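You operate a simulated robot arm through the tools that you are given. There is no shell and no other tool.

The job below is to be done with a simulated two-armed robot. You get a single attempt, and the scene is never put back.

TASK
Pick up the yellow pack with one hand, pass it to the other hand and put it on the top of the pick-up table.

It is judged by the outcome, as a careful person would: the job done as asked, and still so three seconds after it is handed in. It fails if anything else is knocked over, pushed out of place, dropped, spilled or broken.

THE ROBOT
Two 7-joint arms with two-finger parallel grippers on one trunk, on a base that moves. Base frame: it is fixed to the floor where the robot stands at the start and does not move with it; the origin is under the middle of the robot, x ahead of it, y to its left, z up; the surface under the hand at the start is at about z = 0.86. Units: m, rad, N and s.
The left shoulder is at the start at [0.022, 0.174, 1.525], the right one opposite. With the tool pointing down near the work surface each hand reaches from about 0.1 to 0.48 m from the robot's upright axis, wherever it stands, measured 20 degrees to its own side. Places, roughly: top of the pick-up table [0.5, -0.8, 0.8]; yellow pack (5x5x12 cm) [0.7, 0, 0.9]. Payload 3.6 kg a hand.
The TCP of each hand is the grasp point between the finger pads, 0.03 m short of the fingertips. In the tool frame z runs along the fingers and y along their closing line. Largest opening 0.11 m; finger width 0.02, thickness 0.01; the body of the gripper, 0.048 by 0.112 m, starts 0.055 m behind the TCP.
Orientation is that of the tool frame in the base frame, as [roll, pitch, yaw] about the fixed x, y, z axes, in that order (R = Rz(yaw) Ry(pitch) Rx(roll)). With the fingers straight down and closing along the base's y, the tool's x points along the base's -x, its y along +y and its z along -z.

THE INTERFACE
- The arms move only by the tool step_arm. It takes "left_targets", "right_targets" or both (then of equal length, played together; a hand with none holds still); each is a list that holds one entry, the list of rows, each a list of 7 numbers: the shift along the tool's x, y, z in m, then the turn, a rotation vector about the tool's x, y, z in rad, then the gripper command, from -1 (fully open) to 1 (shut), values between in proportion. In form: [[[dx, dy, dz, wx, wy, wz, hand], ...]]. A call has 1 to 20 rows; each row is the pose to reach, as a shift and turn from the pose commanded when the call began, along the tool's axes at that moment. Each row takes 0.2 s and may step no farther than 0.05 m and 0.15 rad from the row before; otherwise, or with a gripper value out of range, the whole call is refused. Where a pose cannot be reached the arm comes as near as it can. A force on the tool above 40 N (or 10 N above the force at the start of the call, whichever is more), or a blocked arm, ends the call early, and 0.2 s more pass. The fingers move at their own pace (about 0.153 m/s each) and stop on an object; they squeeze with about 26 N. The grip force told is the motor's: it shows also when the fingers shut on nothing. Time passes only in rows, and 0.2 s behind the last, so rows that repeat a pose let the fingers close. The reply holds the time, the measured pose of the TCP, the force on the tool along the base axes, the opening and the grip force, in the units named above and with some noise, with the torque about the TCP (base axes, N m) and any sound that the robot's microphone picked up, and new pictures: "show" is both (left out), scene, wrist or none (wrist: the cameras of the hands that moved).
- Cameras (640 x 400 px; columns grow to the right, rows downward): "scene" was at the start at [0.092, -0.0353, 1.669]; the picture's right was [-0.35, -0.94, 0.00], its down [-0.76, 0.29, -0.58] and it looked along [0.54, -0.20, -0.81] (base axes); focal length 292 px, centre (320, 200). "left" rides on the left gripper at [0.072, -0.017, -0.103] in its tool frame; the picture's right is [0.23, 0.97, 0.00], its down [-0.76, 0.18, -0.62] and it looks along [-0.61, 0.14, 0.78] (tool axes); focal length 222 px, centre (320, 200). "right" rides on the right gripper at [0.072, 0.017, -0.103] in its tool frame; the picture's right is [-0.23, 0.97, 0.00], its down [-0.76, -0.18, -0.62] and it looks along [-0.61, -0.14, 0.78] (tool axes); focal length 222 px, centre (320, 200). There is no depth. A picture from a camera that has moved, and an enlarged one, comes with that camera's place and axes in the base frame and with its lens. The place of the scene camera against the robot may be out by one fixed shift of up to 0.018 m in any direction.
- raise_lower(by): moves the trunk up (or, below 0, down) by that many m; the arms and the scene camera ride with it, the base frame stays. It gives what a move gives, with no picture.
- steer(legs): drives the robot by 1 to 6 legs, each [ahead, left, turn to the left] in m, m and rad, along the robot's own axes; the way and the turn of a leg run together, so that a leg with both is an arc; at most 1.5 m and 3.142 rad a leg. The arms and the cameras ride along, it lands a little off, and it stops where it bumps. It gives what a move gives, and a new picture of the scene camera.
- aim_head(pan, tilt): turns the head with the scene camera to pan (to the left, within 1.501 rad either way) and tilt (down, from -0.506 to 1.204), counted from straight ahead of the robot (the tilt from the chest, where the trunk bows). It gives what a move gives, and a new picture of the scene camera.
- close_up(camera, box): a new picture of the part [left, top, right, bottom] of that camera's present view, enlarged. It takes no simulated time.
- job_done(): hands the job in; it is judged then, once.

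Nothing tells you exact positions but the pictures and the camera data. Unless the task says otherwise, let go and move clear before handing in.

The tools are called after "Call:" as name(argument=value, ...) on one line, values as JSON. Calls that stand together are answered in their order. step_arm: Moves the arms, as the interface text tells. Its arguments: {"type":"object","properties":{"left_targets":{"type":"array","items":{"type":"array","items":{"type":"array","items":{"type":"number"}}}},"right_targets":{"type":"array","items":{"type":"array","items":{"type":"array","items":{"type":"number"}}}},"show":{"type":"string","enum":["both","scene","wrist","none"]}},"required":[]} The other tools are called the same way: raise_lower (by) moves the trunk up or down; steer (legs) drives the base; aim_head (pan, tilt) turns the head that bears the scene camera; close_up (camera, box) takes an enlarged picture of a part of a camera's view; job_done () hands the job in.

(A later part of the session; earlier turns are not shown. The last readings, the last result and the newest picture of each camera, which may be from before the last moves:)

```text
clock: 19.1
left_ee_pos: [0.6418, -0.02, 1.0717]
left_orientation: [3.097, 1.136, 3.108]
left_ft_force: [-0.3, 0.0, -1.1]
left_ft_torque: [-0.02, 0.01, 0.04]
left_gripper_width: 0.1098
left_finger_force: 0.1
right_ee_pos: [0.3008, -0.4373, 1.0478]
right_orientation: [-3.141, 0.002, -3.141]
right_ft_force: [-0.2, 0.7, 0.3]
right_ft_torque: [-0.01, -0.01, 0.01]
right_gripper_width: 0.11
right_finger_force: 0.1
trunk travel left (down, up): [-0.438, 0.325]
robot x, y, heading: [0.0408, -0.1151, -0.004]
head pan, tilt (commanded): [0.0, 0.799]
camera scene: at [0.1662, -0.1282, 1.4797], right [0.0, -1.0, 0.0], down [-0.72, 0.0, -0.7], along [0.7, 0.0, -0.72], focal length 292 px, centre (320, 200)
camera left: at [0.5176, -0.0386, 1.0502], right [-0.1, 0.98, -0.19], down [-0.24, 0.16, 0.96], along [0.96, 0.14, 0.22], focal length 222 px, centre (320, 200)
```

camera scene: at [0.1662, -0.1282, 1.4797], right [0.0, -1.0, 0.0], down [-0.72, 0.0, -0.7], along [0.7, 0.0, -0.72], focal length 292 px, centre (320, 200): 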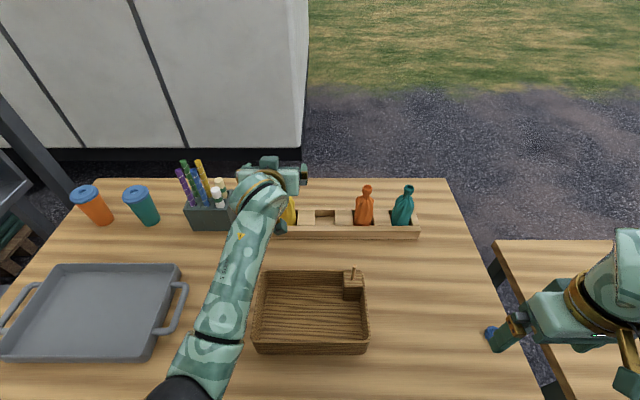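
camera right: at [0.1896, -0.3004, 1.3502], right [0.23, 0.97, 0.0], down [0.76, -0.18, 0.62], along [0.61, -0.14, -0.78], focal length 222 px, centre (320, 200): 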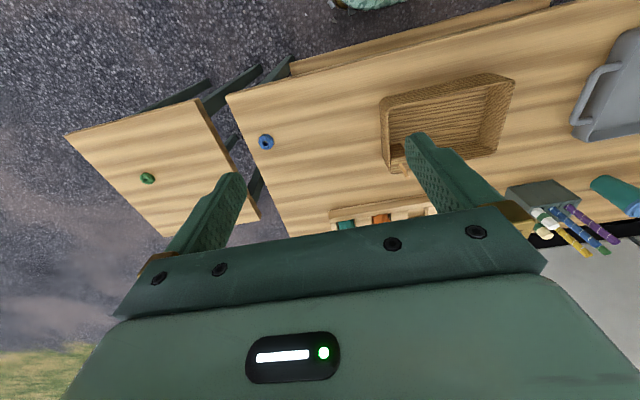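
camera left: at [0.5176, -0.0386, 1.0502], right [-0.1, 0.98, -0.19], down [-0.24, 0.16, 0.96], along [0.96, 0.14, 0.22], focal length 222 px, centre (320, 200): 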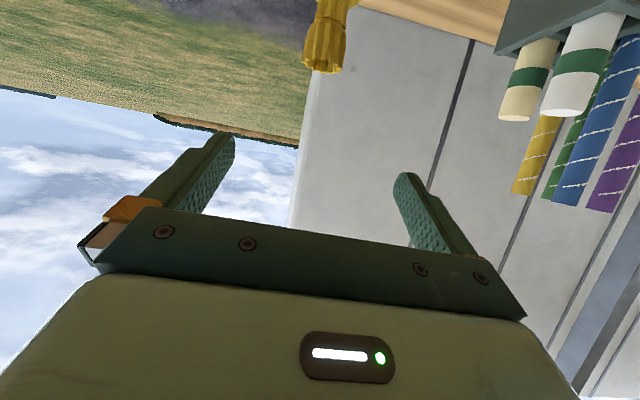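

The hand is a little off its commanded pose (y -0.020 instead of -0.031, and slightly rolled), perhaps still settling. I'll hold the command briefly and re-read.

Call:
step_arm(left_targets=[[[0, 0, 0, 0, 0, 0, -1], [0, 0, 0, 0, 0, 0, -1], [0, 0, 0, 0, 0, 0, -1]]], show="none")

```text
clock: 19.9
left_ee_pos: [0.6423, -0.0224, 1.0739]
left_orientation: [3.1, 1.137, 3.114]
left_ft_force: [-0.4, -0.6, 0.1]
left_ft_torque: [0.01, -0.03, -0.01]
left_gripper_width: 0.11
left_finger_force: 0.1
right_ee_pos: [0.3007, -0.4379, 1.0476]
right_orientation: [3.142, 0.0, -3.141]
right_ft_force: [0.2, -0.7, 0.2]
right_ft_torque: [0.0, 0.01, -0.03]
right_gripper_width: 0.1099
right_finger_force: 0.0
trunk travel left (down, up): [-0.438, 0.325]
robot x, y, heading: [0.041, -0.1198, -0.001]
head pan, tilt (commanded): [0.0, 0.799]
```

Call:
step_arm(left_targets=[[[0, 0, 0, 0, 0, 0, -1], [0, 0, 0, 0, 0, 0, -1], [0, 0, 0, 0, 0, 0, -1], [0, 0, 0, 0, 0, 0, -1], [0, 0, 0, 0, 0, 0, -1], [0, 0, 0, 0, 0, 0, -1], [0, 0, 0, 0, 0, 0, -1], [0, 0, 0, 0, 0, 0, -1], [0, 0, 0, 0, 0, 0, -1], [0, 0, 0, 0, 0, 0, -1]]], show="none")

```text
clock: 22.1
left_ee_pos: [0.6428, -0.0226, 1.0739]
left_orientation: [3.099, 1.138, 3.112]
left_ft_force: [-0.5, -0.3, 0.4]
left_ft_torque: [0.02, 0.01, 0.0]
left_gripper_width: 0.1102
left_finger_force: 0.1
right_ee_pos: [0.3011, -0.438, 1.0475]
right_orientation: [3.141, 0.0, -3.141]
right_ft_force: [-0.5, 0.3, 0.7]
right_ft_torque: [0.0, 0.01, -0.02]
right_gripper_width: 0.1098
right_finger_force: 0.1
trunk travel left (down, up): [-0.438, 0.325]
robot x, y, heading: [0.0382, -0.1167, 0.0]
head pan, tilt (commanded): [0.0, 0.799]
```

Call:
step_arm(left_targets=[[[0.0181, 0, 0.0085, 0, 0, 0, -1], [0.03625, 0, 0.0169, 0, 0, 0, -1], [0.03625, 0, 0.0169, 0, 0, 0, -1], [0.03625, 0, 0.0169, 0, 0, 0, -1]]], show="both")

```text
clock: 23.1
left_ee_pos: [0.651, -0.0101, 1.0451]
left_orientation: [3.053, 1.157, 3.082]
left_ft_force: [-0.5, -0.8, -0.4]
left_ft_torque: [-0.02, -0.01, -0.04]
left_gripper_width: 0.1101
left_finger_force: 0.2
right_ee_pos: [0.3004, -0.4366, 1.0478]
right_orientation: [3.14, 0.002, -3.141]
right_ft_force: [0.0, 0.1, 0.4]
right_ft_torque: [0.05, -0.01, 0.02]
right_gripper_width: 0.1103
right_finger_force: 0.1
trunk travel left (down, up): [-0.438, 0.325]
robot x, y, heading: [0.0411, -0.1168, -0.005]
head pan, tilt (commanded): [0.0, 0.799]
camera scene: at [0.1667, -0.1284, 1.4797], right [0.0, -1.0, 0.0], down [-0.72, 0.0, -0.7], along [0.7, 0.0, -0.72], focal length 292 px, centre (320, 200)
camera left: at [0.5269, -0.0276, 1.0184], right [-0.11, 0.98, -0.17], down [-0.27, 0.14, 0.95], along [0.96, 0.15, 0.25], focal length 222 px, centre (320, 200)
```

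scene: 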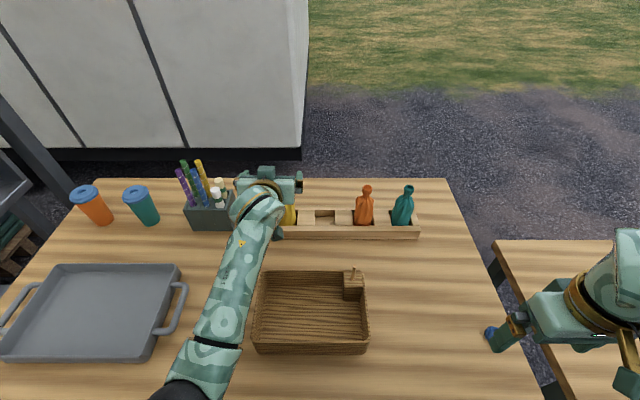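
left: 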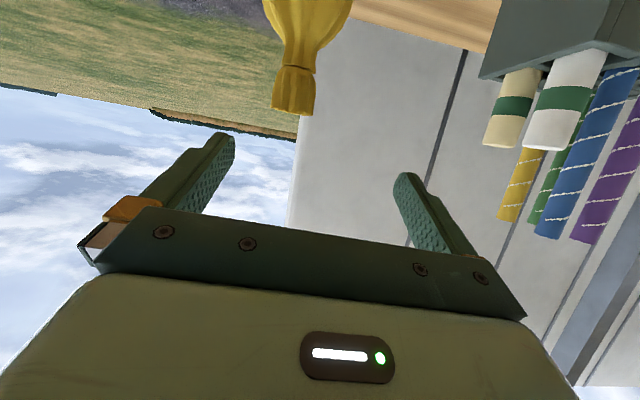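

Descending makes the error grow, so this forward-pitched grasp runs into a wrist limit. I'll change plan: the left hand takes the pack from the top with its fingers closing along x, and the right hand later takes it from the robot's side. First I retreat up and back, then turn the left tool straight down.

Call:
step_arm(left_targets=[[[-0.018, 0, -0.0085, 0, 0, 0, -1], [-0.03625, 0, -0.0169, 0, 0, 0, -1], [-0.0258, 0, -0.0452, 0, 0, 0, -1], [-0.0154, 0, -0.0735, 0, 0, 0, -1], [-0.005, 0, -0.1017, 0, 0, 0, -1], [0.0054, 0, -0.1299, 0, 0, 0, -1], [0.0054, 0, -0.1299, 0, 0, 0, -1]]], show="none")

Call:
step_arm(left_targets=[[[0, 0, 0, 0, 0.142, 0, -1], [0, 0, 0, 0, 0.284, 0, -1], [0, 0, 0, 0, 0.426, 0, -1], [0, 0, 0, 0, 0.568, 0, -1], [0, 0, 0, 0, 0.71, 0, -1], [0, 0, 0, 0, 0.852, 0, -1], [0, 0, 0, 0, 0.994, 0, -1], [0, 0, 0, 0, 1.134, 0, -1], [0, 0, 0, 0, 1.134, 0, -1]]], show="none")

```text
clock: 23.9
left_ee_pos: [0.6378, 0.0419, 1.0884]
left_orientation: [2.744, 1.164, 2.839]
left_ft_force: [0.2, -0.2, -0.1]
left_ft_torque: [-0.01, 0.02, 0.01]
left_gripper_width: 0.1099
left_finger_force: 0.0
right_ee_pos: [0.3007, -0.437, 1.0478]
right_orientation: [3.141, 0.002, -3.14]
right_ft_force: [-0.1, 0.4, -0.5]
right_ft_torque: [0.01, -0.02, -0.03]
right_gripper_width: 0.1099
right_finger_force: 0.1
trunk travel left (down, up): [-0.438, 0.325]
robot x, y, heading: [0.0401, -0.1195, -0.004]
head pan, tilt (commanded): [0.0, 0.799]
stopped in row 3 (left hand): the arm was blocked; the commanded pose is now the measured one
```

```text
clock: 25.9
left_ee_pos: [0.6366, 0.0375, 1.0883]
left_orientation: [2.993, 0.054, -3.088]
left_ft_force: [0.2, -0.9, 0.3]
left_ft_torque: [-0.03, 0.0, 0.0]
left_gripper_width: 0.1097
left_finger_force: 0.1
right_ee_pos: [0.3, -0.4375, 1.0478]
right_orientation: [-3.141, 0.001, -3.141]
right_ft_force: [0.1, -0.5, 0.0]
right_ft_torque: [0.02, 0.01, -0.01]
right_gripper_width: 0.1099
right_finger_force: 0.1
trunk travel left (down, up): [-0.438, 0.325]
robot x, y, heading: [0.0412, -0.1198, -0.002]
head pan, tilt (commanded): [0.0, 0.799]
```

The arm reported being blocked during the retreat and swung to y ≈ 0.04, though with no tool force. I need to look before moving any further.

Call:
close_up(camera="scene", box=[0, 0, 640, 400])

Call:
close_up(camera="left", box=[0, 0, 640, 400])

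Call:
close_up(camera="scene", box=[160, 130, 340, 250])

```text
1.00 times, centred on (320, 200) of scene (not enlarged: the box is as wide or as high as the picture)
camera zoom: at [0.1665, -0.1284, 1.4797], right [0.0, -1.0, 0.0], down [-0.72, 0.0, -0.7], along [0.7, 0.0, -0.72], focal length 292 px, centre (320, 200)
```

zoom: 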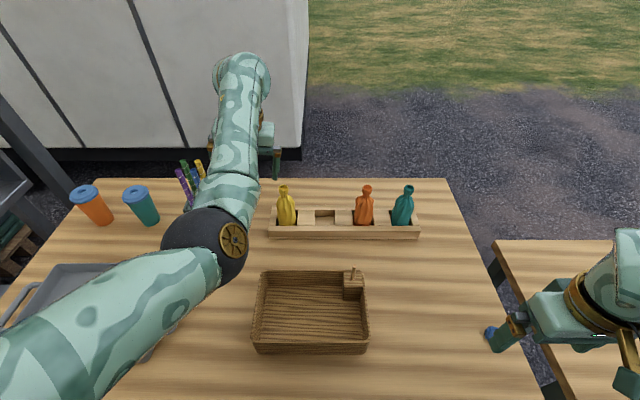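

```text
1.00 times, centred on (320, 200) of left (not enlarged: the box is as wide or as high as the picture)
camera zoom: at [0.5595, 0.002, 1.1839], right [-0.28, 0.95, 0.13], down [0.72, 0.12, 0.68], along [0.63, 0.29, -0.72], focal length 222 px, centre (320, 200)
```

zoom: 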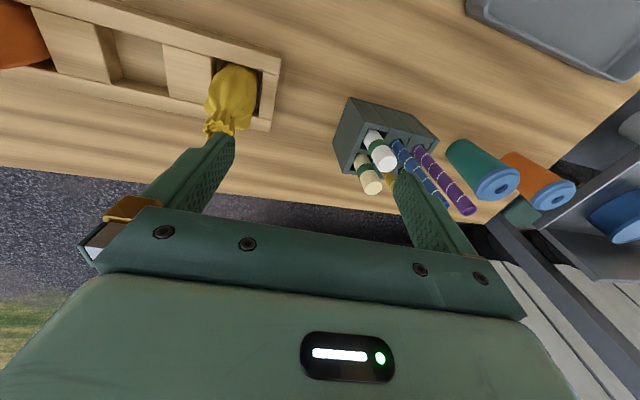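

```text
3.33 times, centred on (250, 190) of scene
camera zoom: at [0.1665, -0.1284, 1.4797], right [0.0, -1.0, 0.0], down [-0.72, 0.0, -0.7], along [0.7, 0.0, -0.72], focal length 973 px, centre (553, 233)
```

zoom: 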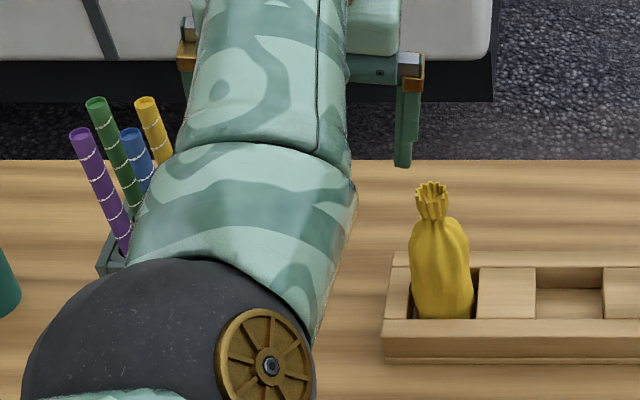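

The elbow flipped up into a better posture and nothing was touched; the pens and pack stand as before. I'll raise the left hand, square it to straight down and bring it back behind the pack's line, well above everything.

Call:
step_arm(left_targets=[[[-0.0022, 0.0059, -0.0395, 0, 0, 0, -1], [-0.0043, 0.0118, -0.079, 0.074, 0.025, 0.028, -1], [0.017, -0.0093, -0.0833, 0.148, 0.05, 0.057, -1], [0.038, -0.0304, -0.0876, 0.148, 0.05, 0.057, -1], [0.0591, -0.0516, -0.0919, 0.148, 0.05, 0.057, -1], [0.0591, -0.0516, -0.0919, 0.148, 0.05, 0.057, -1]]], show="scene")

```text
clock: 27.3
left_ee_pos: [0.6184, -0.0351, 1.1541]
left_orientation: [3.139, 0.002, 3.14]
left_ft_force: [1.0, -0.2, 0.2]
left_ft_torque: [-0.01, 0.0, -0.01]
left_gripper_width: 0.1099
left_finger_force: 0.1
left hand out of reach, approached as far as the arm can: row 3, 4, 5, 6
right_ee_pos: [0.3004, -0.4359, 1.0483]
right_orientation: [-3.142, 0.0, 3.14]
right_ft_force: [0.9, 0.1, -0.1]
right_ft_torque: [0.01, 0.0, -0.02]
right_gripper_width: 0.11
right_finger_force: 0.0
trunk travel left (down, up): [-0.438, 0.325]
robot x, y, heading: [0.0373, -0.1176, 0.002]
head pan, tilt (commanded): [0.0, 0.799]
camera scene: at [0.1669, -0.1281, 1.4796], right [0.0, -1.0, 0.0], down [-0.72, 0.0, -0.7], along [0.7, 0.0, -0.72], focal length 292 px, centre (320, 200)
```

scene: 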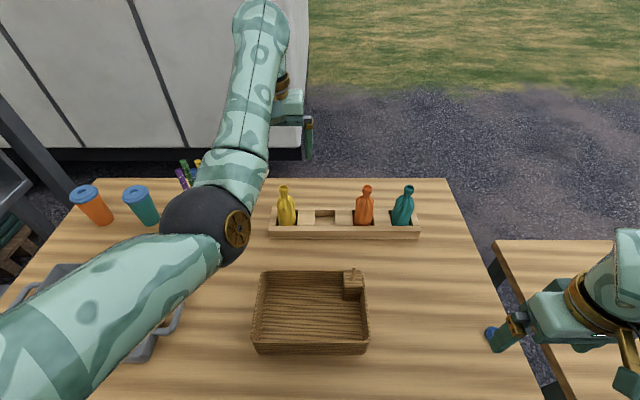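

The left hand now points straight down at (0.618, -0.035, 1.154), but the solver said it could not follow the retreat fully. Before relying on this posture I'll test a retraction toward its own side.

Call:
step_arm(left_targets=[[[0.03, 0.03, 0, 0, 0, 0, -1], [0.06, 0.06, 0, 0, 0, 0, -1], [0.09, 0.09, 0, 0, 0, 0, -1], [0.12, 0.12, 0, 0, 0, 0, -1], [0.12, 0.12, 0, 0, 0, 0, -1]]], show="scene")

```text
clock: 28.5
left_ee_pos: [0.5741, 0.121, 1.1045]
left_orientation: [3.141, 0.002, 3.14]
left_ft_force: [-0.3, 0.2, -0.4]
left_ft_torque: [0.02, -0.01, 0.01]
left_gripper_width: 0.11
left_finger_force: 0.1
left hand out of reach, approached as far as the arm can: row 1, 2, 3, 4, 5
right_ee_pos: [0.301, -0.438, 1.0475]
right_orientation: [3.139, 0.003, 3.14]
right_ft_force: [-0.6, -0.1, -0.4]
right_ft_torque: [0.03, 0.0, 0.0]
right_gripper_width: 0.1099
right_finger_force: 0.0
trunk travel left (down, up): [-0.438, 0.325]
robot x, y, heading: [0.0369, -0.1198, 0.0]
head pan, tilt (commanded): [0.0, 0.799]
camera scene: at [0.1672, -0.1296, 1.4796], right [0.0, -1.0, 0.0], down [-0.72, 0.0, -0.7], along [0.7, 0.0, -0.72], focal length 292 px, centre (320, 200)
```

scene: 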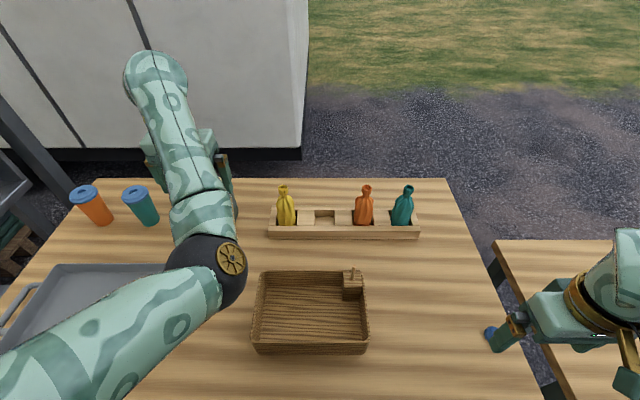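

The left arm's elbow has swung inward and the solver is stuck against joint limits. I'll lift the hand first to get clear of the pens, and then extend it out to the left to let the elbow swing back out.

Call:
step_arm(left_targets=[[[0, 0, -0.04, 0, 0, 0, -1], [0, 0, -0.08, 0, 0, 0, -1], [0, 0, -0.12, 0, 0, 0, -1], [0, 0, -0.12, 0, 0, 0, -1]]], show="scene")

```text
clock: 29.5
left_ee_pos: [0.6067, 0.1349, 1.2199]
left_orientation: [3.139, 0.0, 3.142]
left_ft_force: [0.2, 0.7, -0.9]
left_ft_torque: [0.0, -0.03, 0.0]
left_gripper_width: 0.11
left_finger_force: 0.0
left hand out of reach, approached as far as the arm can: row 1, 2, 3, 4
right_ee_pos: [0.301, -0.4375, 1.0486]
right_orientation: [3.141, 0.002, -3.139]
right_ft_force: [0.6, 0.2, 0.2]
right_ft_torque: [0.01, 0.01, -0.04]
right_gripper_width: 0.1103
right_finger_force: 0.1
trunk travel left (down, up): [-0.438, 0.325]
robot x, y, heading: [0.0411, -0.1195, 0.0]
head pan, tilt (commanded): [0.0, 0.799]
camera scene: at [0.1671, -0.1283, 1.4796], right [0.0, -1.0, 0.0], down [-0.72, 0.0, -0.7], along [0.7, 0.0, -0.72], focal length 292 px, centre (320, 200)
```

scene: 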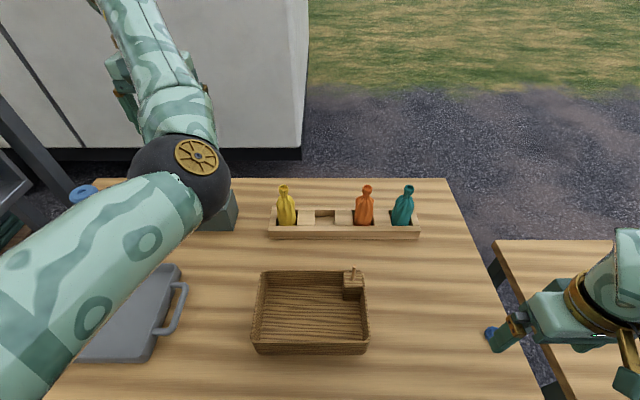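

Call:
step_arm(left_targets=[[[0.01, 0.04, -0.01, 0, 0, 0, -1], [0.02, 0.08, -0.02, 0, 0, 0, -1], [0.03, 0.12, -0.03, 0, 0, 0, -1], [0.04, 0.16, -0.04, 0, 0, 0, -1], [0.06, 0.2, -0.05, 0, 0, 0, -1], [0.06, 0.2, -0.05, 0, 0, 0, -1]]], show="scene")

```text
clock: 30.9
left_ee_pos: [0.5468, 0.3358, 1.2681]
left_orientation: [3.14, 0.002, 3.139]
left_ft_force: [0.6, -0.3, 0.6]
left_ft_torque: [0.02, 0.01, -0.02]
left_gripper_width: 0.1098
left_finger_force: 0.1
right_ee_pos: [0.2998, -0.4385, 1.0477]
right_orientation: [3.141, -0.001, 3.14]
right_ft_force: [1.0, -0.1, 0.6]
right_ft_torque: [-0.02, 0.07, -0.04]
right_gripper_width: 0.11
right_finger_force: 0.1
trunk travel left (down, up): [-0.438, 0.325]
robot x, y, heading: [0.0371, -0.1187, 0.001]
head pan, tilt (commanded): [0.0, 0.799]
camera scene: at [0.1673, -0.1292, 1.4796], right [0.0, -1.0, 0.0], down [-0.72, 0.0, -0.7], along [0.7, 0.0, -0.72], focal length 292 px, centre (320, 200)
```

scene: 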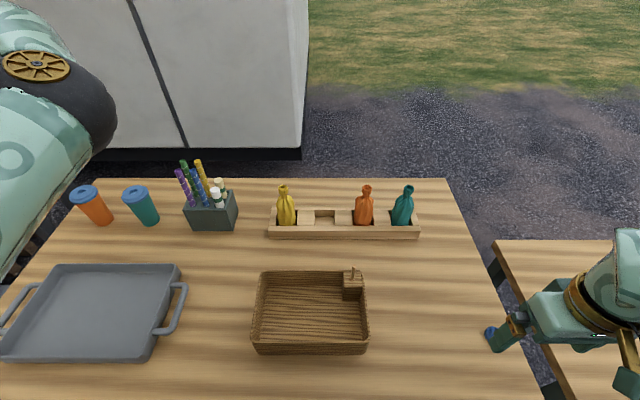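

Call:
step_arm(left_targets=[[[0.03, -0.02, 0.01, 0, 0, 0, -1], [0.06, -0.04, 0.02, 0, 0, 0, -1], [0.09, -0.06, 0.03, 0, 0, 0, -1], [0.11, -0.09, 0.04, 0, 0, 0, -1], [0.13, -0.12, 0.05, 0, 0, 0, -1], [0.13, -0.15, 0.06, 0, 0, 0, -1], [0.13, -0.18, 0.07, 0, 0, 0, -1], [0.13, -0.18, 0.07, 0, 0, 0, -1]]], show="scene")

```text
clock: 32.7
left_ee_pos: [0.4429, 0.2675, 1.1991]
left_orientation: [3.14, 0.001, -3.141]
left_ft_force: [0.0, -0.4, -0.2]
left_ft_torque: [0.03, 0.02, 0.03]
left_gripper_width: 0.1102
left_finger_force: 0.0
left hand out of reach, approached as far as the arm can: row 4, 5, 6, 7, 8
right_ee_pos: [0.3006, -0.4376, 1.0475]
right_orientation: [3.141, 0.001, -3.141]
right_ft_force: [0.5, -0.2, 0.1]
right_ft_torque: [0.02, 0.03, 0.0]
right_gripper_width: 0.1099
right_finger_force: 0.0
trunk travel left (down, up): [-0.438, 0.325]
robot x, y, heading: [0.0394, -0.1179, 0.001]
head pan, tilt (commanded): [0.0, 0.799]
camera scene: at [0.1667, -0.1286, 1.4797], right [0.0, -1.0, 0.0], down [-0.72, 0.0, -0.7], along [0.7, 0.0, -0.72], focal length 292 px, centre (320, 200)
```

scene: 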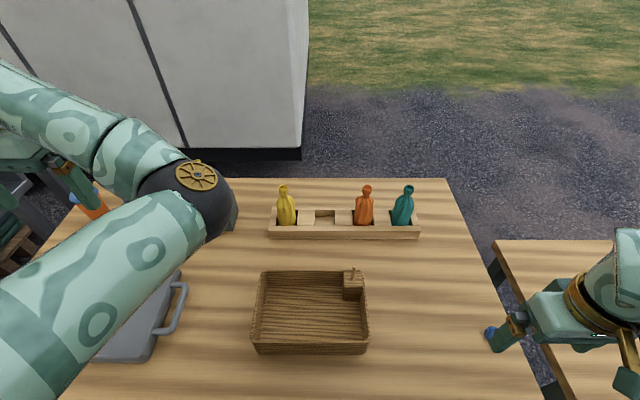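

The left arm is still in the elbow-in posture and gets stuck when retracting. I'll raise the trunk back up for clearance and then tilt the left tool to point to the right, which should push the forearm round to come from the left again.

Call:
raise_lower(by=0.2)

Call:
step_arm(left_targets=[[[0, 0, 0, 0.14, 0, 0, -1], [0, 0, 0, 0.28, 0, 0, -1], [0, 0, 0, 0.42, 0, 0, -1], [0, 0, 0, 0.56, 0, 0, -1], [0, 0, 0, 0.7, 0, 0, -1], [0, 0, 0, 0.7, 0, 0, -1]]], show="scene")

```text
clock: 34.8
left_ee_pos: [0.4421, 0.2629, 1.3986]
left_orientation: [3.141, 0.003, 3.141]
left_ft_force: [0.4, 0.2, -0.5]
left_ft_torque: [0.01, -0.02, 0.02]
left_gripper_width: 0.1099
left_finger_force: 0.1
right_ee_pos: [0.3014, -0.4366, 1.2489]
right_orientation: [3.141, 0.002, -3.141]
right_ft_force: [-0.1, 0.1, -0.3]
right_ft_torque: [-0.02, -0.03, -0.03]
right_gripper_width: 0.11
right_finger_force: 0.1
trunk travel left (down, up): [-0.638, 0.125]
robot x, y, heading: [0.0435, -0.1192, -0.002]
head pan, tilt (commanded): [0.0, 0.799]
```

```text
clock: 36.2
left_ee_pos: [0.4425, 0.2625, 1.3996]
left_orientation: [-2.441, 0.001, 3.14]
left_ft_force: [-0.8, -0.2, 0.6]
left_ft_torque: [-0.03, -0.02, -0.01]
left_gripper_width: 0.1102
left_finger_force: 0.1
right_ee_pos: [0.3008, -0.4375, 1.2479]
right_orientation: [3.141, 0.001, -3.141]
right_ft_force: [-0.1, 0.0, 0.3]
right_ft_torque: [0.03, 0.0, -0.01]
right_gripper_width: 0.11
right_finger_force: 0.0
trunk travel left (down, up): [-0.638, 0.125]
robot x, y, heading: [0.039, -0.1195, 0.001]
head pan, tilt (commanded): [0.0, 0.799]
camera scene: at [0.1442, -0.1292, 1.6805], right [0.0, -1.0, 0.0], down [-0.72, 0.0, -0.7], along [0.7, 0.0, -0.72], focal length 292 px, centre (320, 200)
```

scene: 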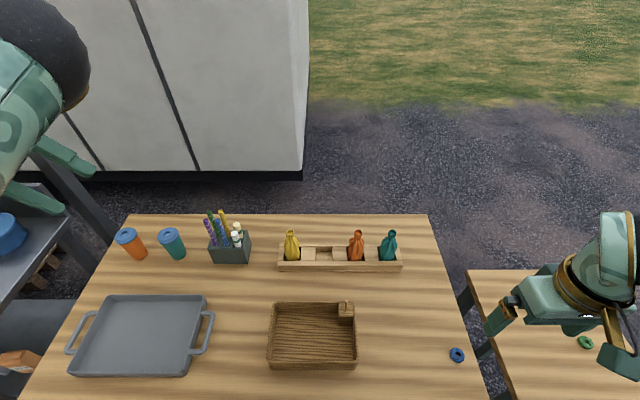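

Call:
step_arm(left_targets=[[[0, 0, 0, 0.14, 0, 0, -1], [0, 0, 0, 0.28, 0, 0, -1], [0, 0, 0, 0.42, 0, 0, -1], [0, 0, 0, 0.56, 0, 0, -1], [0, 0, 0, 0.56, 0, 0, -1]]], show="scene")

Call:
aim_head(pan=0.7, tilt=0.5)

```text
clock: 37.4
left_ee_pos: [0.4415, 0.2622, 1.4001]
left_orientation: [-1.883, 0.002, 3.139]
left_ft_force: [0.2, 0.2, -0.9]
left_ft_torque: [0.0, 0.01, -0.02]
left_gripper_width: 0.11
left_finger_force: 0.0
right_ee_pos: [0.3007, -0.4388, 1.2478]
right_orientation: [3.14, 0.001, -3.141]
right_ft_force: [0.5, -0.9, -0.3]
right_ft_torque: [0.03, -0.01, -0.02]
right_gripper_width: 0.1103
right_finger_force: 0.1
trunk travel left (down, up): [-0.638, 0.125]
robot x, y, heading: [0.0403, -0.1173, -0.003]
head pan, tilt (commanded): [0.0, 0.799]
camera scene: at [0.1444, -0.1295, 1.6805], right [0.0, -1.0, 0.0], down [-0.72, 0.0, -0.7], along [0.7, 0.0, -0.72], focal length 292 px, centre (320, 200)
```

scene: 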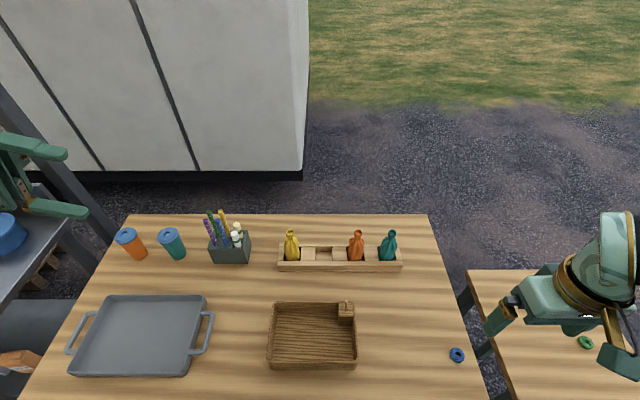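

```text
clock: 38.5
left_ee_pos: [0.4424, 0.2621, 1.3992]
left_orientation: [-1.885, -0.001, -3.141]
left_ft_force: [-0.4, -0.2, 0.4]
left_ft_torque: [-0.01, 0.02, -0.01]
left_gripper_width: 0.11
left_finger_force: 0.1
right_ee_pos: [0.3009, -0.4368, 1.2471]
right_orientation: [-3.142, 0.003, -3.141]
right_ft_force: [-0.1, 0.3, -0.2]
right_ft_torque: [0.01, 0.05, 0.01]
right_gripper_width: 0.1102
right_finger_force: 0.0
trunk travel left (down, up): [-0.638, 0.125]
robot x, y, heading: [0.0376, -0.117, 0.004]
head pan, tilt (commanded): [0.7, 0.499]
camera scene: at [0.1332, -0.0699, 1.7065], right [0.64, -0.77, 0.0], down [-0.37, -0.31, -0.88], along [0.67, 0.57, -0.48], focal length 292 px, centre (320, 200)
```

scene: 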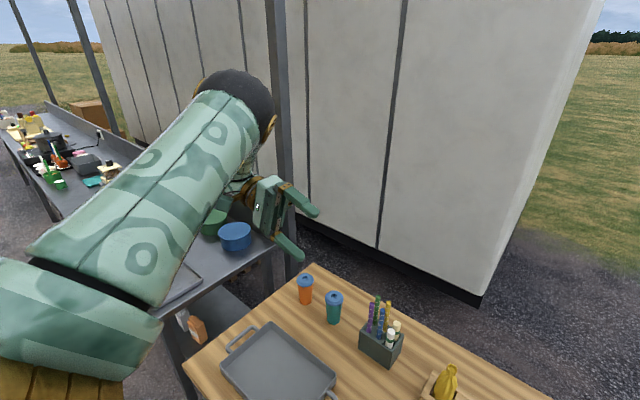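

The elbow is now up and outward with the tool pointing right, as hoped. I'll bring the hand in front of the chest in this attitude and then turn it back down.

Call:
step_arm(left_targets=[[[0.003, 0.0136, 0.0408, 0, 0, 0, -1], [0.006, 0.0273, 0.0816, 0, 0, 0, -1], [0.009, 0.0409, 0.1224, 0, 0, 0, -1], [0.012, 0.0545, 0.1631, 0, 0, 0, -1], [0.016, 0.0681, 0.2039, 0, 0, 0, -1], [0.019, 0.0818, 0.2447, 0, 0, 0, -1], [0.022, 0.0954, 0.2855, 0, 0, 0, -1], [0.022, 0.0954, 0.2855, 0, 0, 0, -1]]], show="scene")

```text
clock: 40.3
left_ee_pos: [0.4199, 0.0212, 1.2184]
left_orientation: [-1.883, 0.001, -3.141]
left_ft_force: [-0.6, 0.0, 0.1]
left_ft_torque: [-0.01, 0.02, -0.01]
left_gripper_width: 0.1103
left_finger_force: 0.0
right_ee_pos: [0.3006, -0.4368, 1.2485]
right_orientation: [3.141, 0.001, -3.141]
right_ft_force: [-1.1, -0.2, 0.9]
right_ft_torque: [-0.01, -0.03, -0.04]
right_gripper_width: 0.1101
right_finger_force: 0.0
trunk travel left (down, up): [-0.638, 0.125]
robot x, y, heading: [0.0411, -0.1196, -0.002]
head pan, tilt (commanded): [0.7, 0.499]
camera scene: at [0.1331, -0.0689, 1.7065], right [0.64, -0.76, 0.0], down [-0.37, -0.31, -0.88], along [0.67, 0.57, -0.48], focal length 292 px, centre (320, 200)
```

scene: 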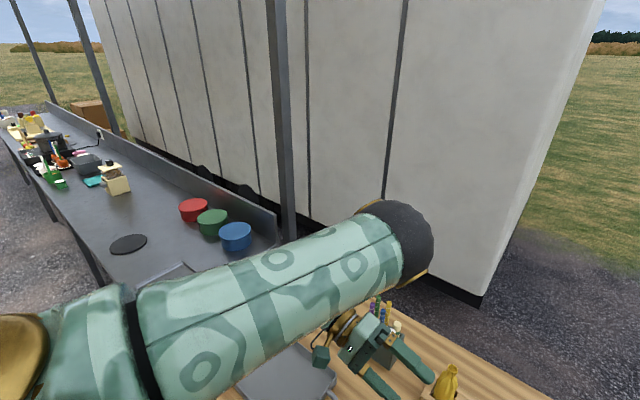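

Call:
step_arm(left_targets=[[[0.012, -0.0098, 0.0431, 0, 0, 0, -1], [0.024, -0.0196, 0.0862, 0, 0, 0, -1], [0.036, -0.0294, 0.1292, 0, 0, 0, -1], [0.048, -0.0392, 0.1723, 0, 0, 0, -1], [0.06, -0.049, 0.2154, 0, 0, 0, -1], [0.06, -0.049, 0.2154, 0, 0, 0, -1]]], show="none")

Call:
aim_head(pan=0.2, tilt=0.8)

```text
clock: 41.7
left_ee_pos: [0.4661, -0.1053, 1.1099]
left_orientation: [-1.885, 0.0, -3.141]
left_ft_force: [-0.8, -0.5, -0.7]
left_ft_torque: [0.01, -0.01, 0.02]
left_gripper_width: 0.11
left_finger_force: 0.1
left hand out of reach, approached as far as the arm can: row 1, 2, 3, 4, 5, 6
right_ee_pos: [0.301, -0.4367, 1.2492]
right_orientation: [-3.14, 0.003, 3.141]
right_ft_force: [-0.6, 0.1, -0.2]
right_ft_torque: [0.0, -0.01, 0.08]
right_gripper_width: 0.1098
right_finger_force: 0.0
trunk travel left (down, up): [-0.638, 0.125]
robot x, y, heading: [0.0412, -0.1198, -0.002]
head pan, tilt (commanded): [0.7, 0.499]
```

```text
clock: 42.6
left_ee_pos: [0.467, -0.1064, 1.1102]
left_orientation: [-1.884, 0.002, 3.141]
left_ft_force: [0.1, 0.1, -0.3]
left_ft_torque: [-0.03, -0.01, -0.01]
left_gripper_width: 0.1102
left_finger_force: 0.1
right_ee_pos: [0.3007, -0.4368, 1.2481]
right_orientation: [-3.141, 0.003, 3.14]
right_ft_force: [-1.1, -0.6, -0.2]
right_ft_torque: [-0.03, 0.03, -0.01]
right_gripper_width: 0.11
right_finger_force: 0.1
trunk travel left (down, up): [-0.638, 0.125]
robot x, y, heading: [0.0368, -0.118, -0.003]
head pan, tilt (commanded): [0.201, 0.799]
camera scene: at [0.1426, -0.1124, 1.6806], right [0.2, -0.98, 0.0], down [-0.7, -0.14, -0.7], along [0.68, 0.14, -0.72], focal length 292 px, centre (320, 200)
```

scene: 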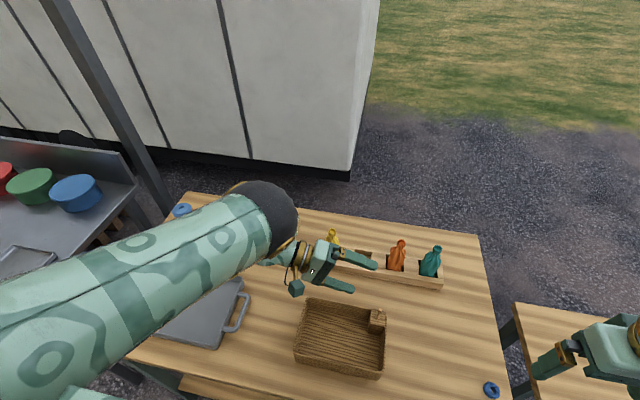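

The hand stopped short again but touches nothing. I'll lift it back up a bit and rotate it to tool-down here, then see where the elbow goes.

Call:
step_arm(left_targets=[[[0, -0.0255, -0.0346, 0, 0, 0, -1], [0, -0.0511, -0.0692, 0, 0, 0, -1], [0, -0.0767, -0.1038, 0, 0, 0, -1], [0, -0.1022, -0.1384, 0, 0, 0, -1], [0, -0.1022, -0.1384, 0, 0, 0, -1]]], show="none")

Call:
step_arm(left_targets=[[[0, 0, 0, -0.14, 0, 0, -1], [0, 0, 0, -0.28, 0, 0, -1], [0, 0, 0, -0.42, 0, 0, -1], [0, 0, 0, -0.56, 0, 0, -1], [0, 0, 0, -0.7, 0, 0, -1], [0, 0, 0, -0.84, 0, 0, -1], [0, 0, 0, -0.98, 0, 0, -1], [0, 0, 0, -1.12, 0, 0, -1], [0, 0, 0, -1.257, 0, 0, -1], [0, 0, 0, -1.257, 0, 0, -1]]], show="scene")

```text
clock: 43.8
left_ee_pos: [0.4617, -0.0043, 1.2456]
left_orientation: [-1.882, -0.001, 3.141]
left_ft_force: [-0.3, 0.6, -0.1]
left_ft_torque: [-0.02, 0.0, 0.02]
left_gripper_width: 0.1098
left_finger_force: 0.0
right_ee_pos: [0.3004, -0.4374, 1.2483]
right_orientation: [3.141, 0.002, -3.141]
right_ft_force: [0.0, -0.4, 0.1]
right_ft_torque: [0.02, 0.02, 0.01]
right_gripper_width: 0.1099
right_finger_force: 0.1
trunk travel left (down, up): [-0.638, 0.125]
robot x, y, heading: [0.0388, -0.1193, -0.002]
head pan, tilt (commanded): [0.201, 0.799]
```

```text
clock: 46.0
left_ee_pos: [0.5746, 0.0904, 1.2166]
left_orientation: [-3.141, 0.002, 3.141]
left_ft_force: [-0.4, -0.3, -0.3]
left_ft_torque: [0.01, -0.01, 0.01]
left_gripper_width: 0.1099
left_finger_force: 0.0
left hand out of reach, approached as far as the arm can: row 2, 3, 4, 5, 6, 7, 8, 9, 10
right_ee_pos: [0.2997, -0.4367, 1.2475]
right_orientation: [-3.141, 0.002, -3.141]
right_ft_force: [-0.2, -0.3, -0.3]
right_ft_torque: [-0.03, 0.03, -0.01]
right_gripper_width: 0.1101
right_finger_force: 0.0
trunk travel left (down, up): [-0.638, 0.125]
robot x, y, heading: [0.0353, -0.1158, -0.001]
head pan, tilt (commanded): [0.201, 0.799]
camera scene: at [0.1421, -0.1122, 1.6806], right [0.2, -0.98, 0.0], down [-0.7, -0.14, -0.7], along [0.68, 0.14, -0.72], focal length 292 px, centre (320, 200)
```

scene: 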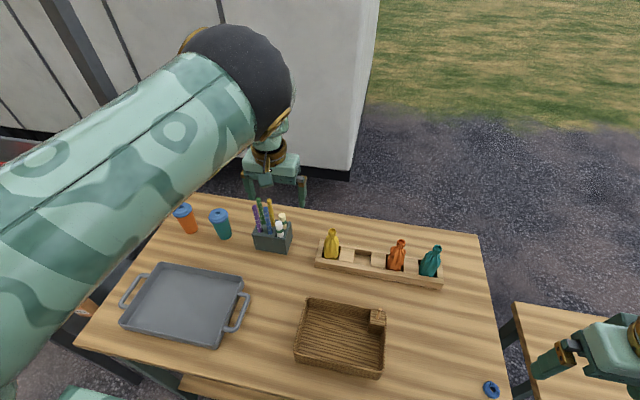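

The pattern fits a wrist joint that cannot pass through straight, leaving the elbow stuck "up". I'll point the tool right again and then tilt it upward, which should make the forearm swing round to the left and out.

Call:
step_arm(left_targets=[[[0, 0, 0, 0.14, 0, 0, -1], [0, 0, 0, 0.28, 0, 0, -1], [0, 0, 0, 0.42, 0, 0, -1], [0, 0, 0, 0.56, 0, 0, -1], [0, 0, 0, 0.7, 0, 0, -1], [0, 0, 0, 0.84, 0, 0, -1], [0, 0, 0, 0.98, 0, 0, -1], [0, 0, 0, 1.12, 0, 0, -1], [0, 0, 0, 1.26, 0, 0, -1], [0, 0, 0, 1.4, 0, 0, -1], [0, 0, 0, 1.54, 0, 0, -1]]], show="none")

Call:
step_arm(left_targets=[[[0.02, 0, 0, 0.14, 0, 0, -1], [0.04, 0, 0, 0.28, 0, 0, -1], [0.06, 0, 0, 0.42, 0, 0, -1], [0.08, 0, 0, 0.56, 0, 0, -1], [0.1, 0, 0, 0.7, 0, 0, -1], [0.12, 0, 0, 0.84, 0, 0, -1], [0.12, 0, 0, 0.84, 0, 0, -1]]], show="scene")

```text
clock: 48.4
left_ee_pos: [0.5464, 0.0811, 1.1987]
left_orientation: [-1.6, 0.002, 3.141]
left_ft_force: [-0.1, 0.2, 0.3]
left_ft_torque: [-0.03, -0.02, 0.0]
left_gripper_width: 0.1102
left_finger_force: 0.1
left hand out of reach, approached as far as the arm can: row 10, 11
right_ee_pos: [0.3, -0.4377, 1.2483]
right_orientation: [-3.141, 0.002, 3.141]
right_ft_force: [0.8, -0.8, 0.2]
right_ft_torque: [0.01, -0.01, 0.01]
right_gripper_width: 0.1099
right_finger_force: 0.0
trunk travel left (down, up): [-0.638, 0.125]
robot x, y, heading: [0.0399, -0.1193, 0.008]
head pan, tilt (commanded): [0.201, 0.799]
```

```text
clock: 50.0
left_ee_pos: [0.4508, 0.043, 1.1552]
left_orientation: [-0.919, -0.15, -3.003]
left_ft_force: [-0.7, 0.8, -0.3]
left_ft_torque: [-0.01, 0.02, -0.03]
left_gripper_width: 0.1098
left_finger_force: 0.0
left hand out of reach, approached as far as the arm can: row 2, 3, 4, 5, 6, 7
right_ee_pos: [0.3019, -0.4372, 1.2487]
right_orientation: [3.141, 0.001, -3.141]
right_ft_force: [0.9, 0.1, 0.2]
right_ft_torque: [-0.05, -0.01, -0.03]
right_gripper_width: 0.1098
right_finger_force: 0.0
trunk travel left (down, up): [-0.638, 0.125]
robot x, y, heading: [0.041, -0.1181, 0.004]
head pan, tilt (commanded): [0.201, 0.799]
camera scene: at [0.1435, -0.1121, 1.6805], right [0.2, -0.98, 0.0], down [-0.7, -0.14, -0.7], along [0.68, 0.14, -0.72], focal length 292 px, centre (320, 200)
```

scene: 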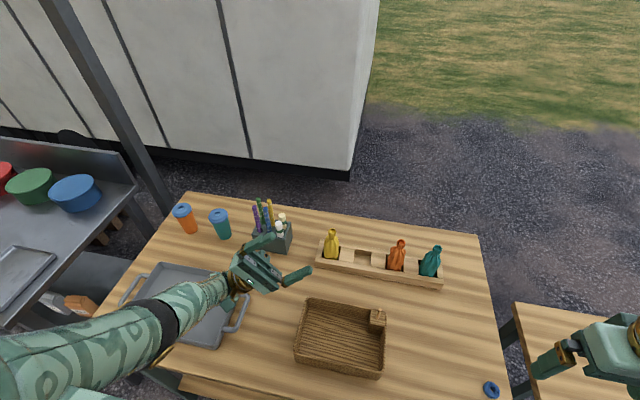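

That worked: the forearm now comes from the left with the elbow low and outward. I'll rotate the tool back toward straight down in two stages, checking that the elbow stays out.

Call:
step_arm(left_targets=[[[0.0034, -0.0048, 0.0032, -0.139, 0.0044, 0.015, -1], [0.0068, -0.0096, 0.0065, -0.2775, 0.0088, 0.03, -1], [0.01, -0.0145, 0.0097, -0.416, 0.013, 0.0455, -1], [0.0135, -0.0193, 0.013, -0.555, 0.0175, 0.0606, -1], [0.017, -0.0241, 0.0162, -0.694, 0.022, 0.0758, -1], [0.02, -0.029, 0.0195, -0.8325, 0.026, 0.091, -1], [0.0236, -0.0338, 0.0228, -0.971, 0.0306, 0.106, -1], [0.027, -0.0386, 0.026, -1.11, 0.035, 0.121, -1], [0.027, -0.0386, 0.026, -1.11, 0.035, 0.121, -1]]], show="scene")

```text
clock: 52.0
left_ee_pos: [0.5693, 0.0671, 1.1147]
left_orientation: [-2.03, -0.03, -3.025]
left_ft_force: [-0.1, 0.6, 0.2]
left_ft_torque: [0.02, -0.01, -0.01]
left_gripper_width: 0.1099
left_finger_force: 0.2
left hand out of reach, approached as far as the arm can: row 1, 2, 3, 4, 5, 6, 7, 8, 9
right_ee_pos: [0.3001, -0.4376, 1.2486]
right_orientation: [-3.14, 0.003, 3.139]
right_ft_force: [0.0, 0.2, -0.2]
right_ft_torque: [0.0, -0.03, 0.04]
right_gripper_width: 0.1099
right_finger_force: 0.0
trunk travel left (down, up): [-0.638, 0.125]
robot x, y, heading: [0.0418, -0.1176, -0.004]
head pan, tilt (commanded): [0.201, 0.799]
camera scene: at [0.1422, -0.1118, 1.6805], right [0.2, -0.98, 0.0], down [-0.7, -0.14, -0.7], along [0.68, 0.14, -0.72], focal length 292 px, centre (320, 200)
```

scene: 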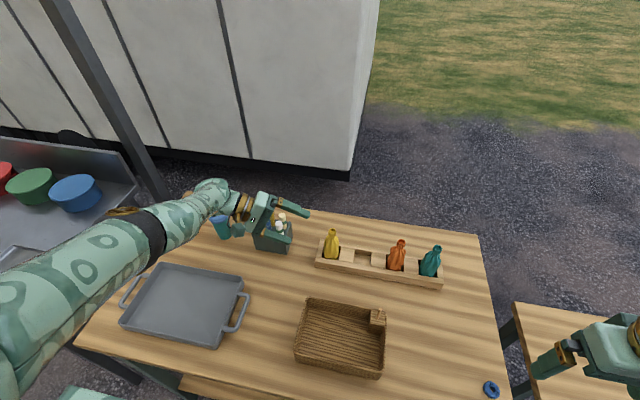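

The arm straightened out near the pens, and I now think the elbow has wound three quarters of the way round (out, down, in, up), so I should unwind it by retracing those poses. First I lift the hand and take it back to the earlier right-pointing pose at upper left.

Call:
step_arm(left_targets=[[[0.001, -0.0448, -0.0222, 0, 0, 0, -1], [0.003, -0.0896, -0.0443, 0, 0, 0, -1], [0.025, -0.1035, -0.0976, 0.03, 0.02, 0.014, -1], [0.047, -0.1174, -0.151, 0.06, 0.04, 0.028, -1], [0.069, -0.1312, -0.2043, 0.09, 0.06, 0.043, -1], [0.0905, -0.1451, -0.2576, 0.12, 0.08, 0.057, -1], [0.112, -0.159, -0.307, 0.142, 0.096, 0.071, -1], [0.112, -0.159, -0.311, 0.142, 0.096, 0.071, -1]]], show="scene")

```text
refused: row 3 steps farther than a row can; nothing moved
```

Call:
step_arm(left_targets=[[[0.001, -0.0425, -0.021, 0, 0, 0, -1], [0.002, -0.085, -0.042, 0, 0, 0, -1], [0.02, -0.0973, -0.0868, 0.025, 0.017, 0.012, -1], [0.0384, -0.1097, -0.1317, 0.05, 0.034, 0.024, -1], [0.0568, -0.122, -0.1765, 0.075, 0.051, 0.036, -1], [0.0752, -0.1343, -0.2213, 0.1, 0.068, 0.048, -1], [0.0936, -0.1467, -0.2662, 0.125, 0.085, 0.06, -1], [0.112, -0.159, -0.311, 0.142, 0.096, 0.071, -1], [0.112, -0.159, -0.311, 0.142, 0.096, 0.071, -1]]], show="scene")

```text
clock: 54.2
left_ee_pos: [0.4877, 0.2826, 1.4293]
left_orientation: [-2.069, 0.221, 2.959]
left_ft_force: [0.2, 1.1, 0.4]
left_ft_torque: [-0.01, -0.03, 0.04]
left_gripper_width: 0.1099
left_finger_force: 0.0
left hand out of reach, approached as far as the arm can: row 1, 2, 3, 4, 5, 6, 7, 8
right_ee_pos: [0.297, -0.4324, 1.2499]
right_orientation: [-3.137, 0.005, -3.14]
right_ft_force: [-0.1, -1.2, 0.9]
right_ft_torque: [-0.08, -0.04, 0.02]
right_gripper_width: 0.1101
right_finger_force: 0.1
trunk travel left (down, up): [-0.638, 0.125]
robot x, y, heading: [0.0386, -0.1192, 0.006]
head pan, tilt (commanded): [0.201, 0.799]
stopped in row 9 (left hand): the arm was blocked; the commanded pose is now the measured one
camera scene: at [0.1362, -0.107, 1.6808], right [0.2, -0.98, 0.0], down [-0.7, -0.15, -0.7], along [0.69, 0.14, -0.72], focal length 292 px, centre (320, 200)
```

scene: 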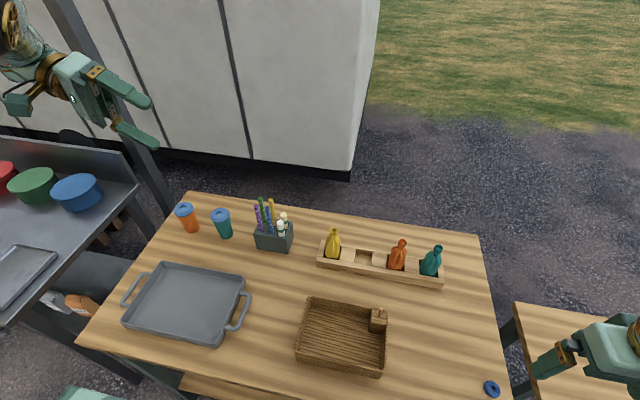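

Call:
aim_head(pan=0.9, tilt=0.4)

```text
clock: 55.3
left_ee_pos: [0.4922, 0.2789, 1.4306]
left_orientation: [-2.071, 0.213, 2.959]
left_ft_force: [-0.3, 0.0, -0.5]
left_ft_torque: [-0.03, -0.03, 0.01]
left_gripper_width: 0.1101
left_finger_force: 0.1
right_ee_pos: [0.2997, -0.4364, 1.2487]
right_orientation: [-3.14, 0.004, 3.141]
right_ft_force: [0.5, -0.1, 0.7]
right_ft_torque: [0.04, 0.02, 0.01]
right_gripper_width: 0.1102
right_finger_force: 0.1
trunk travel left (down, up): [-0.638, 0.125]
robot x, y, heading: [0.0377, -0.1227, -0.001]
head pan, tilt (commanded): [0.901, 0.4]
camera scene: at [0.1196, -0.0555, 1.7157], right [0.78, -0.62, 0.0], down [-0.24, -0.31, -0.92], along [0.57, 0.72, -0.39], focal length 292 px, centre (320, 200)
```

scene: 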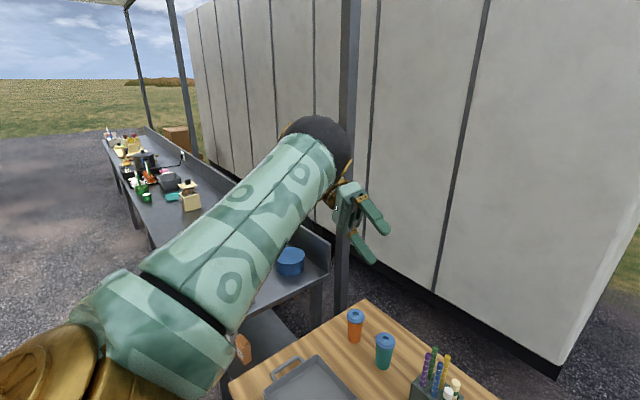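

The elbow is up again, as it was at clock 38. Retracing from there, I'll rotate to tool-down at upper left, which should bring the elbow back to the inward posture.

Call:
step_arm(left_targets=[[[0.0065, 0.0009, 0.004, -0.135, 0.0118, -0.0348, -1], [0.013, 0.0018, 0.008, -0.271, 0.0236, -0.0695, -1], [0.0195, 0.0026, 0.012, -0.406, 0.0354, -0.104, -1], [0.026, 0.0035, 0.016, -0.5415, 0.0473, -0.139, -1], [0.0325, 0.0044, 0.02, -0.677, 0.059, -0.174, -1], [0.039, 0.0053, 0.024, -0.812, 0.071, -0.2085, -1], [0.0455, 0.0061, 0.028, -0.9476, 0.0827, -0.243, -1], [0.052, 0.007, 0.032, -1.083, 0.0945, -0.278, -1], [0.052, 0.007, 0.032, -1.083, 0.0945, -0.278, -1]]], show="scene")

```text
clock: 57.3
left_ee_pos: [0.4435, 0.2631, 1.3974]
left_orientation: [3.141, -0.001, 3.137]
left_ft_force: [0.2, 1.2, 0.7]
left_ft_torque: [0.03, 0.03, -0.04]
left_gripper_width: 0.1097
left_finger_force: 0.0
right_ee_pos: [0.3018, -0.4372, 1.2477]
right_orientation: [-3.141, -0.001, 3.141]
right_ft_force: [0.6, -0.9, 0.0]
right_ft_torque: [-0.01, 0.01, -0.01]
right_gripper_width: 0.1098
right_finger_force: 0.0
trunk travel left (down, up): [-0.638, 0.125]
robot x, y, heading: [0.0378, -0.1174, -0.004]
head pan, tilt (commanded): [0.901, 0.4]
camera scene: at [0.1227, -0.0554, 1.7155], right [0.78, -0.62, 0.0], down [-0.24, -0.31, -0.92], along [0.57, 0.72, -0.39], focal length 292 px, centre (320, 200)
```

scene: 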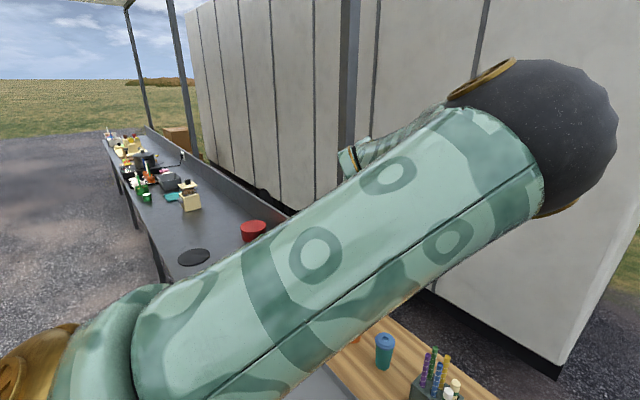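

Call:
step_arm(left_targets=[[[-0.026, 0.018, -0.0175, 0, 0, 0, -1], [-0.0515, 0.0365, -0.035, 0, 0, 0, -1], [-0.077, 0.055, -0.0525, 0, 0, 0, -1], [-0.103, 0.073, -0.07, 0, 0, 0, -1], [-0.103, 0.073, -0.07, 0, 0, 0, -1]]], show="scene")

```text
clock: 58.5
left_ee_pos: [0.544, 0.3345, 1.4652]
left_orientation: [3.141, -0.001, 3.139]
left_ft_force: [0.0, -0.6, -0.5]
left_ft_torque: [0.0, -0.03, -0.02]
left_gripper_width: 0.1102
left_finger_force: 0.1
right_ee_pos: [0.3012, -0.4376, 1.2483]
right_orientation: [3.141, 0.001, -3.141]
right_ft_force: [-0.1, 0.4, -0.3]
right_ft_torque: [-0.01, -0.01, -0.01]
right_gripper_width: 0.1098
right_finger_force: 0.0
trunk travel left (down, up): [-0.638, 0.125]
robot x, y, heading: [0.0404, -0.1196, 0.001]
head pan, tilt (commanded): [0.901, 0.4]
camera scene: at [0.1206, -0.0566, 1.7157], right [0.78, -0.62, 0.0], down [-0.24, -0.3, -0.92], along [0.57, 0.72, -0.39], focal length 292 px, centre (320, 200)
```

scene: 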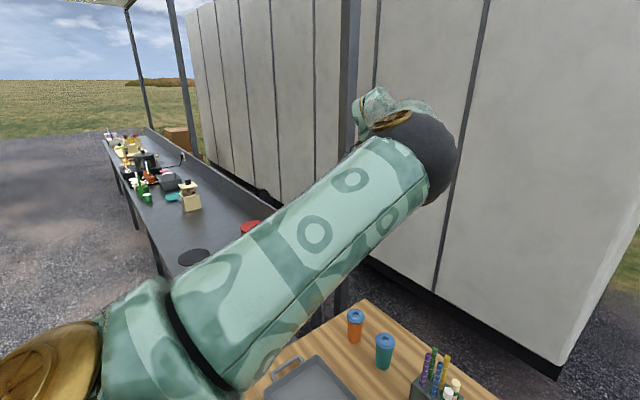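

Call:
step_arm(left_targets=[[[-0.016, -0.045, 0.011, 0, 0, 0, -1], [-0.031, -0.09, 0.022, 0, 0, 0, -1], [-0.047, -0.135, 0.034, 0, 0, 0, -1], [-0.063, -0.18, 0.05, 0, 0, 0, -1], [-0.068, -0.22, 0.07, 0, 0, 0, -1], [-0.07, -0.26, 0.09, 0, 0, 0, -1], [-0.07, -0.3, 0.11, 0, 0, 0, -1], [-0.07, -0.3, 0.11, 0, 0, 0, -1]]], show="none")

Call:
aim_head(pan=0.1, tilt=0.7)

```text
refused: row 4 steps farther than a row can; nothing moved
```

```text
clock: 59.6
left_ee_pos: [0.5456, 0.3365, 1.4654]
left_orientation: [3.141, -0.001, 3.138]
left_ft_force: [-0.7, -0.5, -0.9]
left_ft_torque: [0.01, -0.02, -0.01]
left_gripper_width: 0.1098
left_finger_force: 0.2
right_ee_pos: [0.301, -0.4382, 1.2478]
right_orientation: [3.141, 0.002, 3.14]
right_ft_force: [0.4, -0.5, 1.1]
right_ft_torque: [0.03, -0.03, 0.03]
right_gripper_width: 0.11
right_finger_force: 0.1
trunk travel left (down, up): [-0.638, 0.125]
robot x, y, heading: [0.0409, -0.1229, 0.004]
head pan, tilt (commanded): [0.099, 0.7]
camera scene: at [0.148, -0.1199, 1.6888], right [0.1, -0.99, 0.0], down [-0.64, -0.07, -0.76], along [0.76, 0.08, -0.64], focal length 292 px, centre (320, 200)
```

scene: 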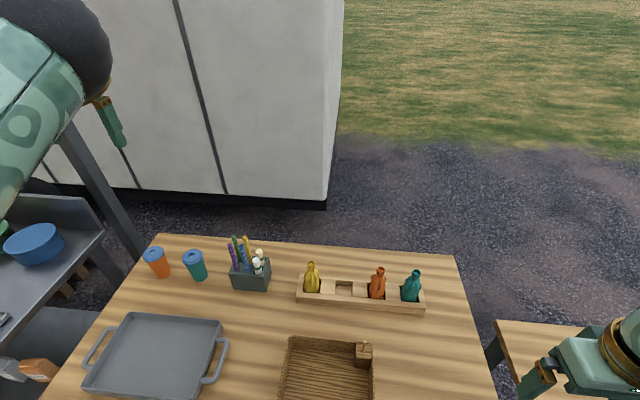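

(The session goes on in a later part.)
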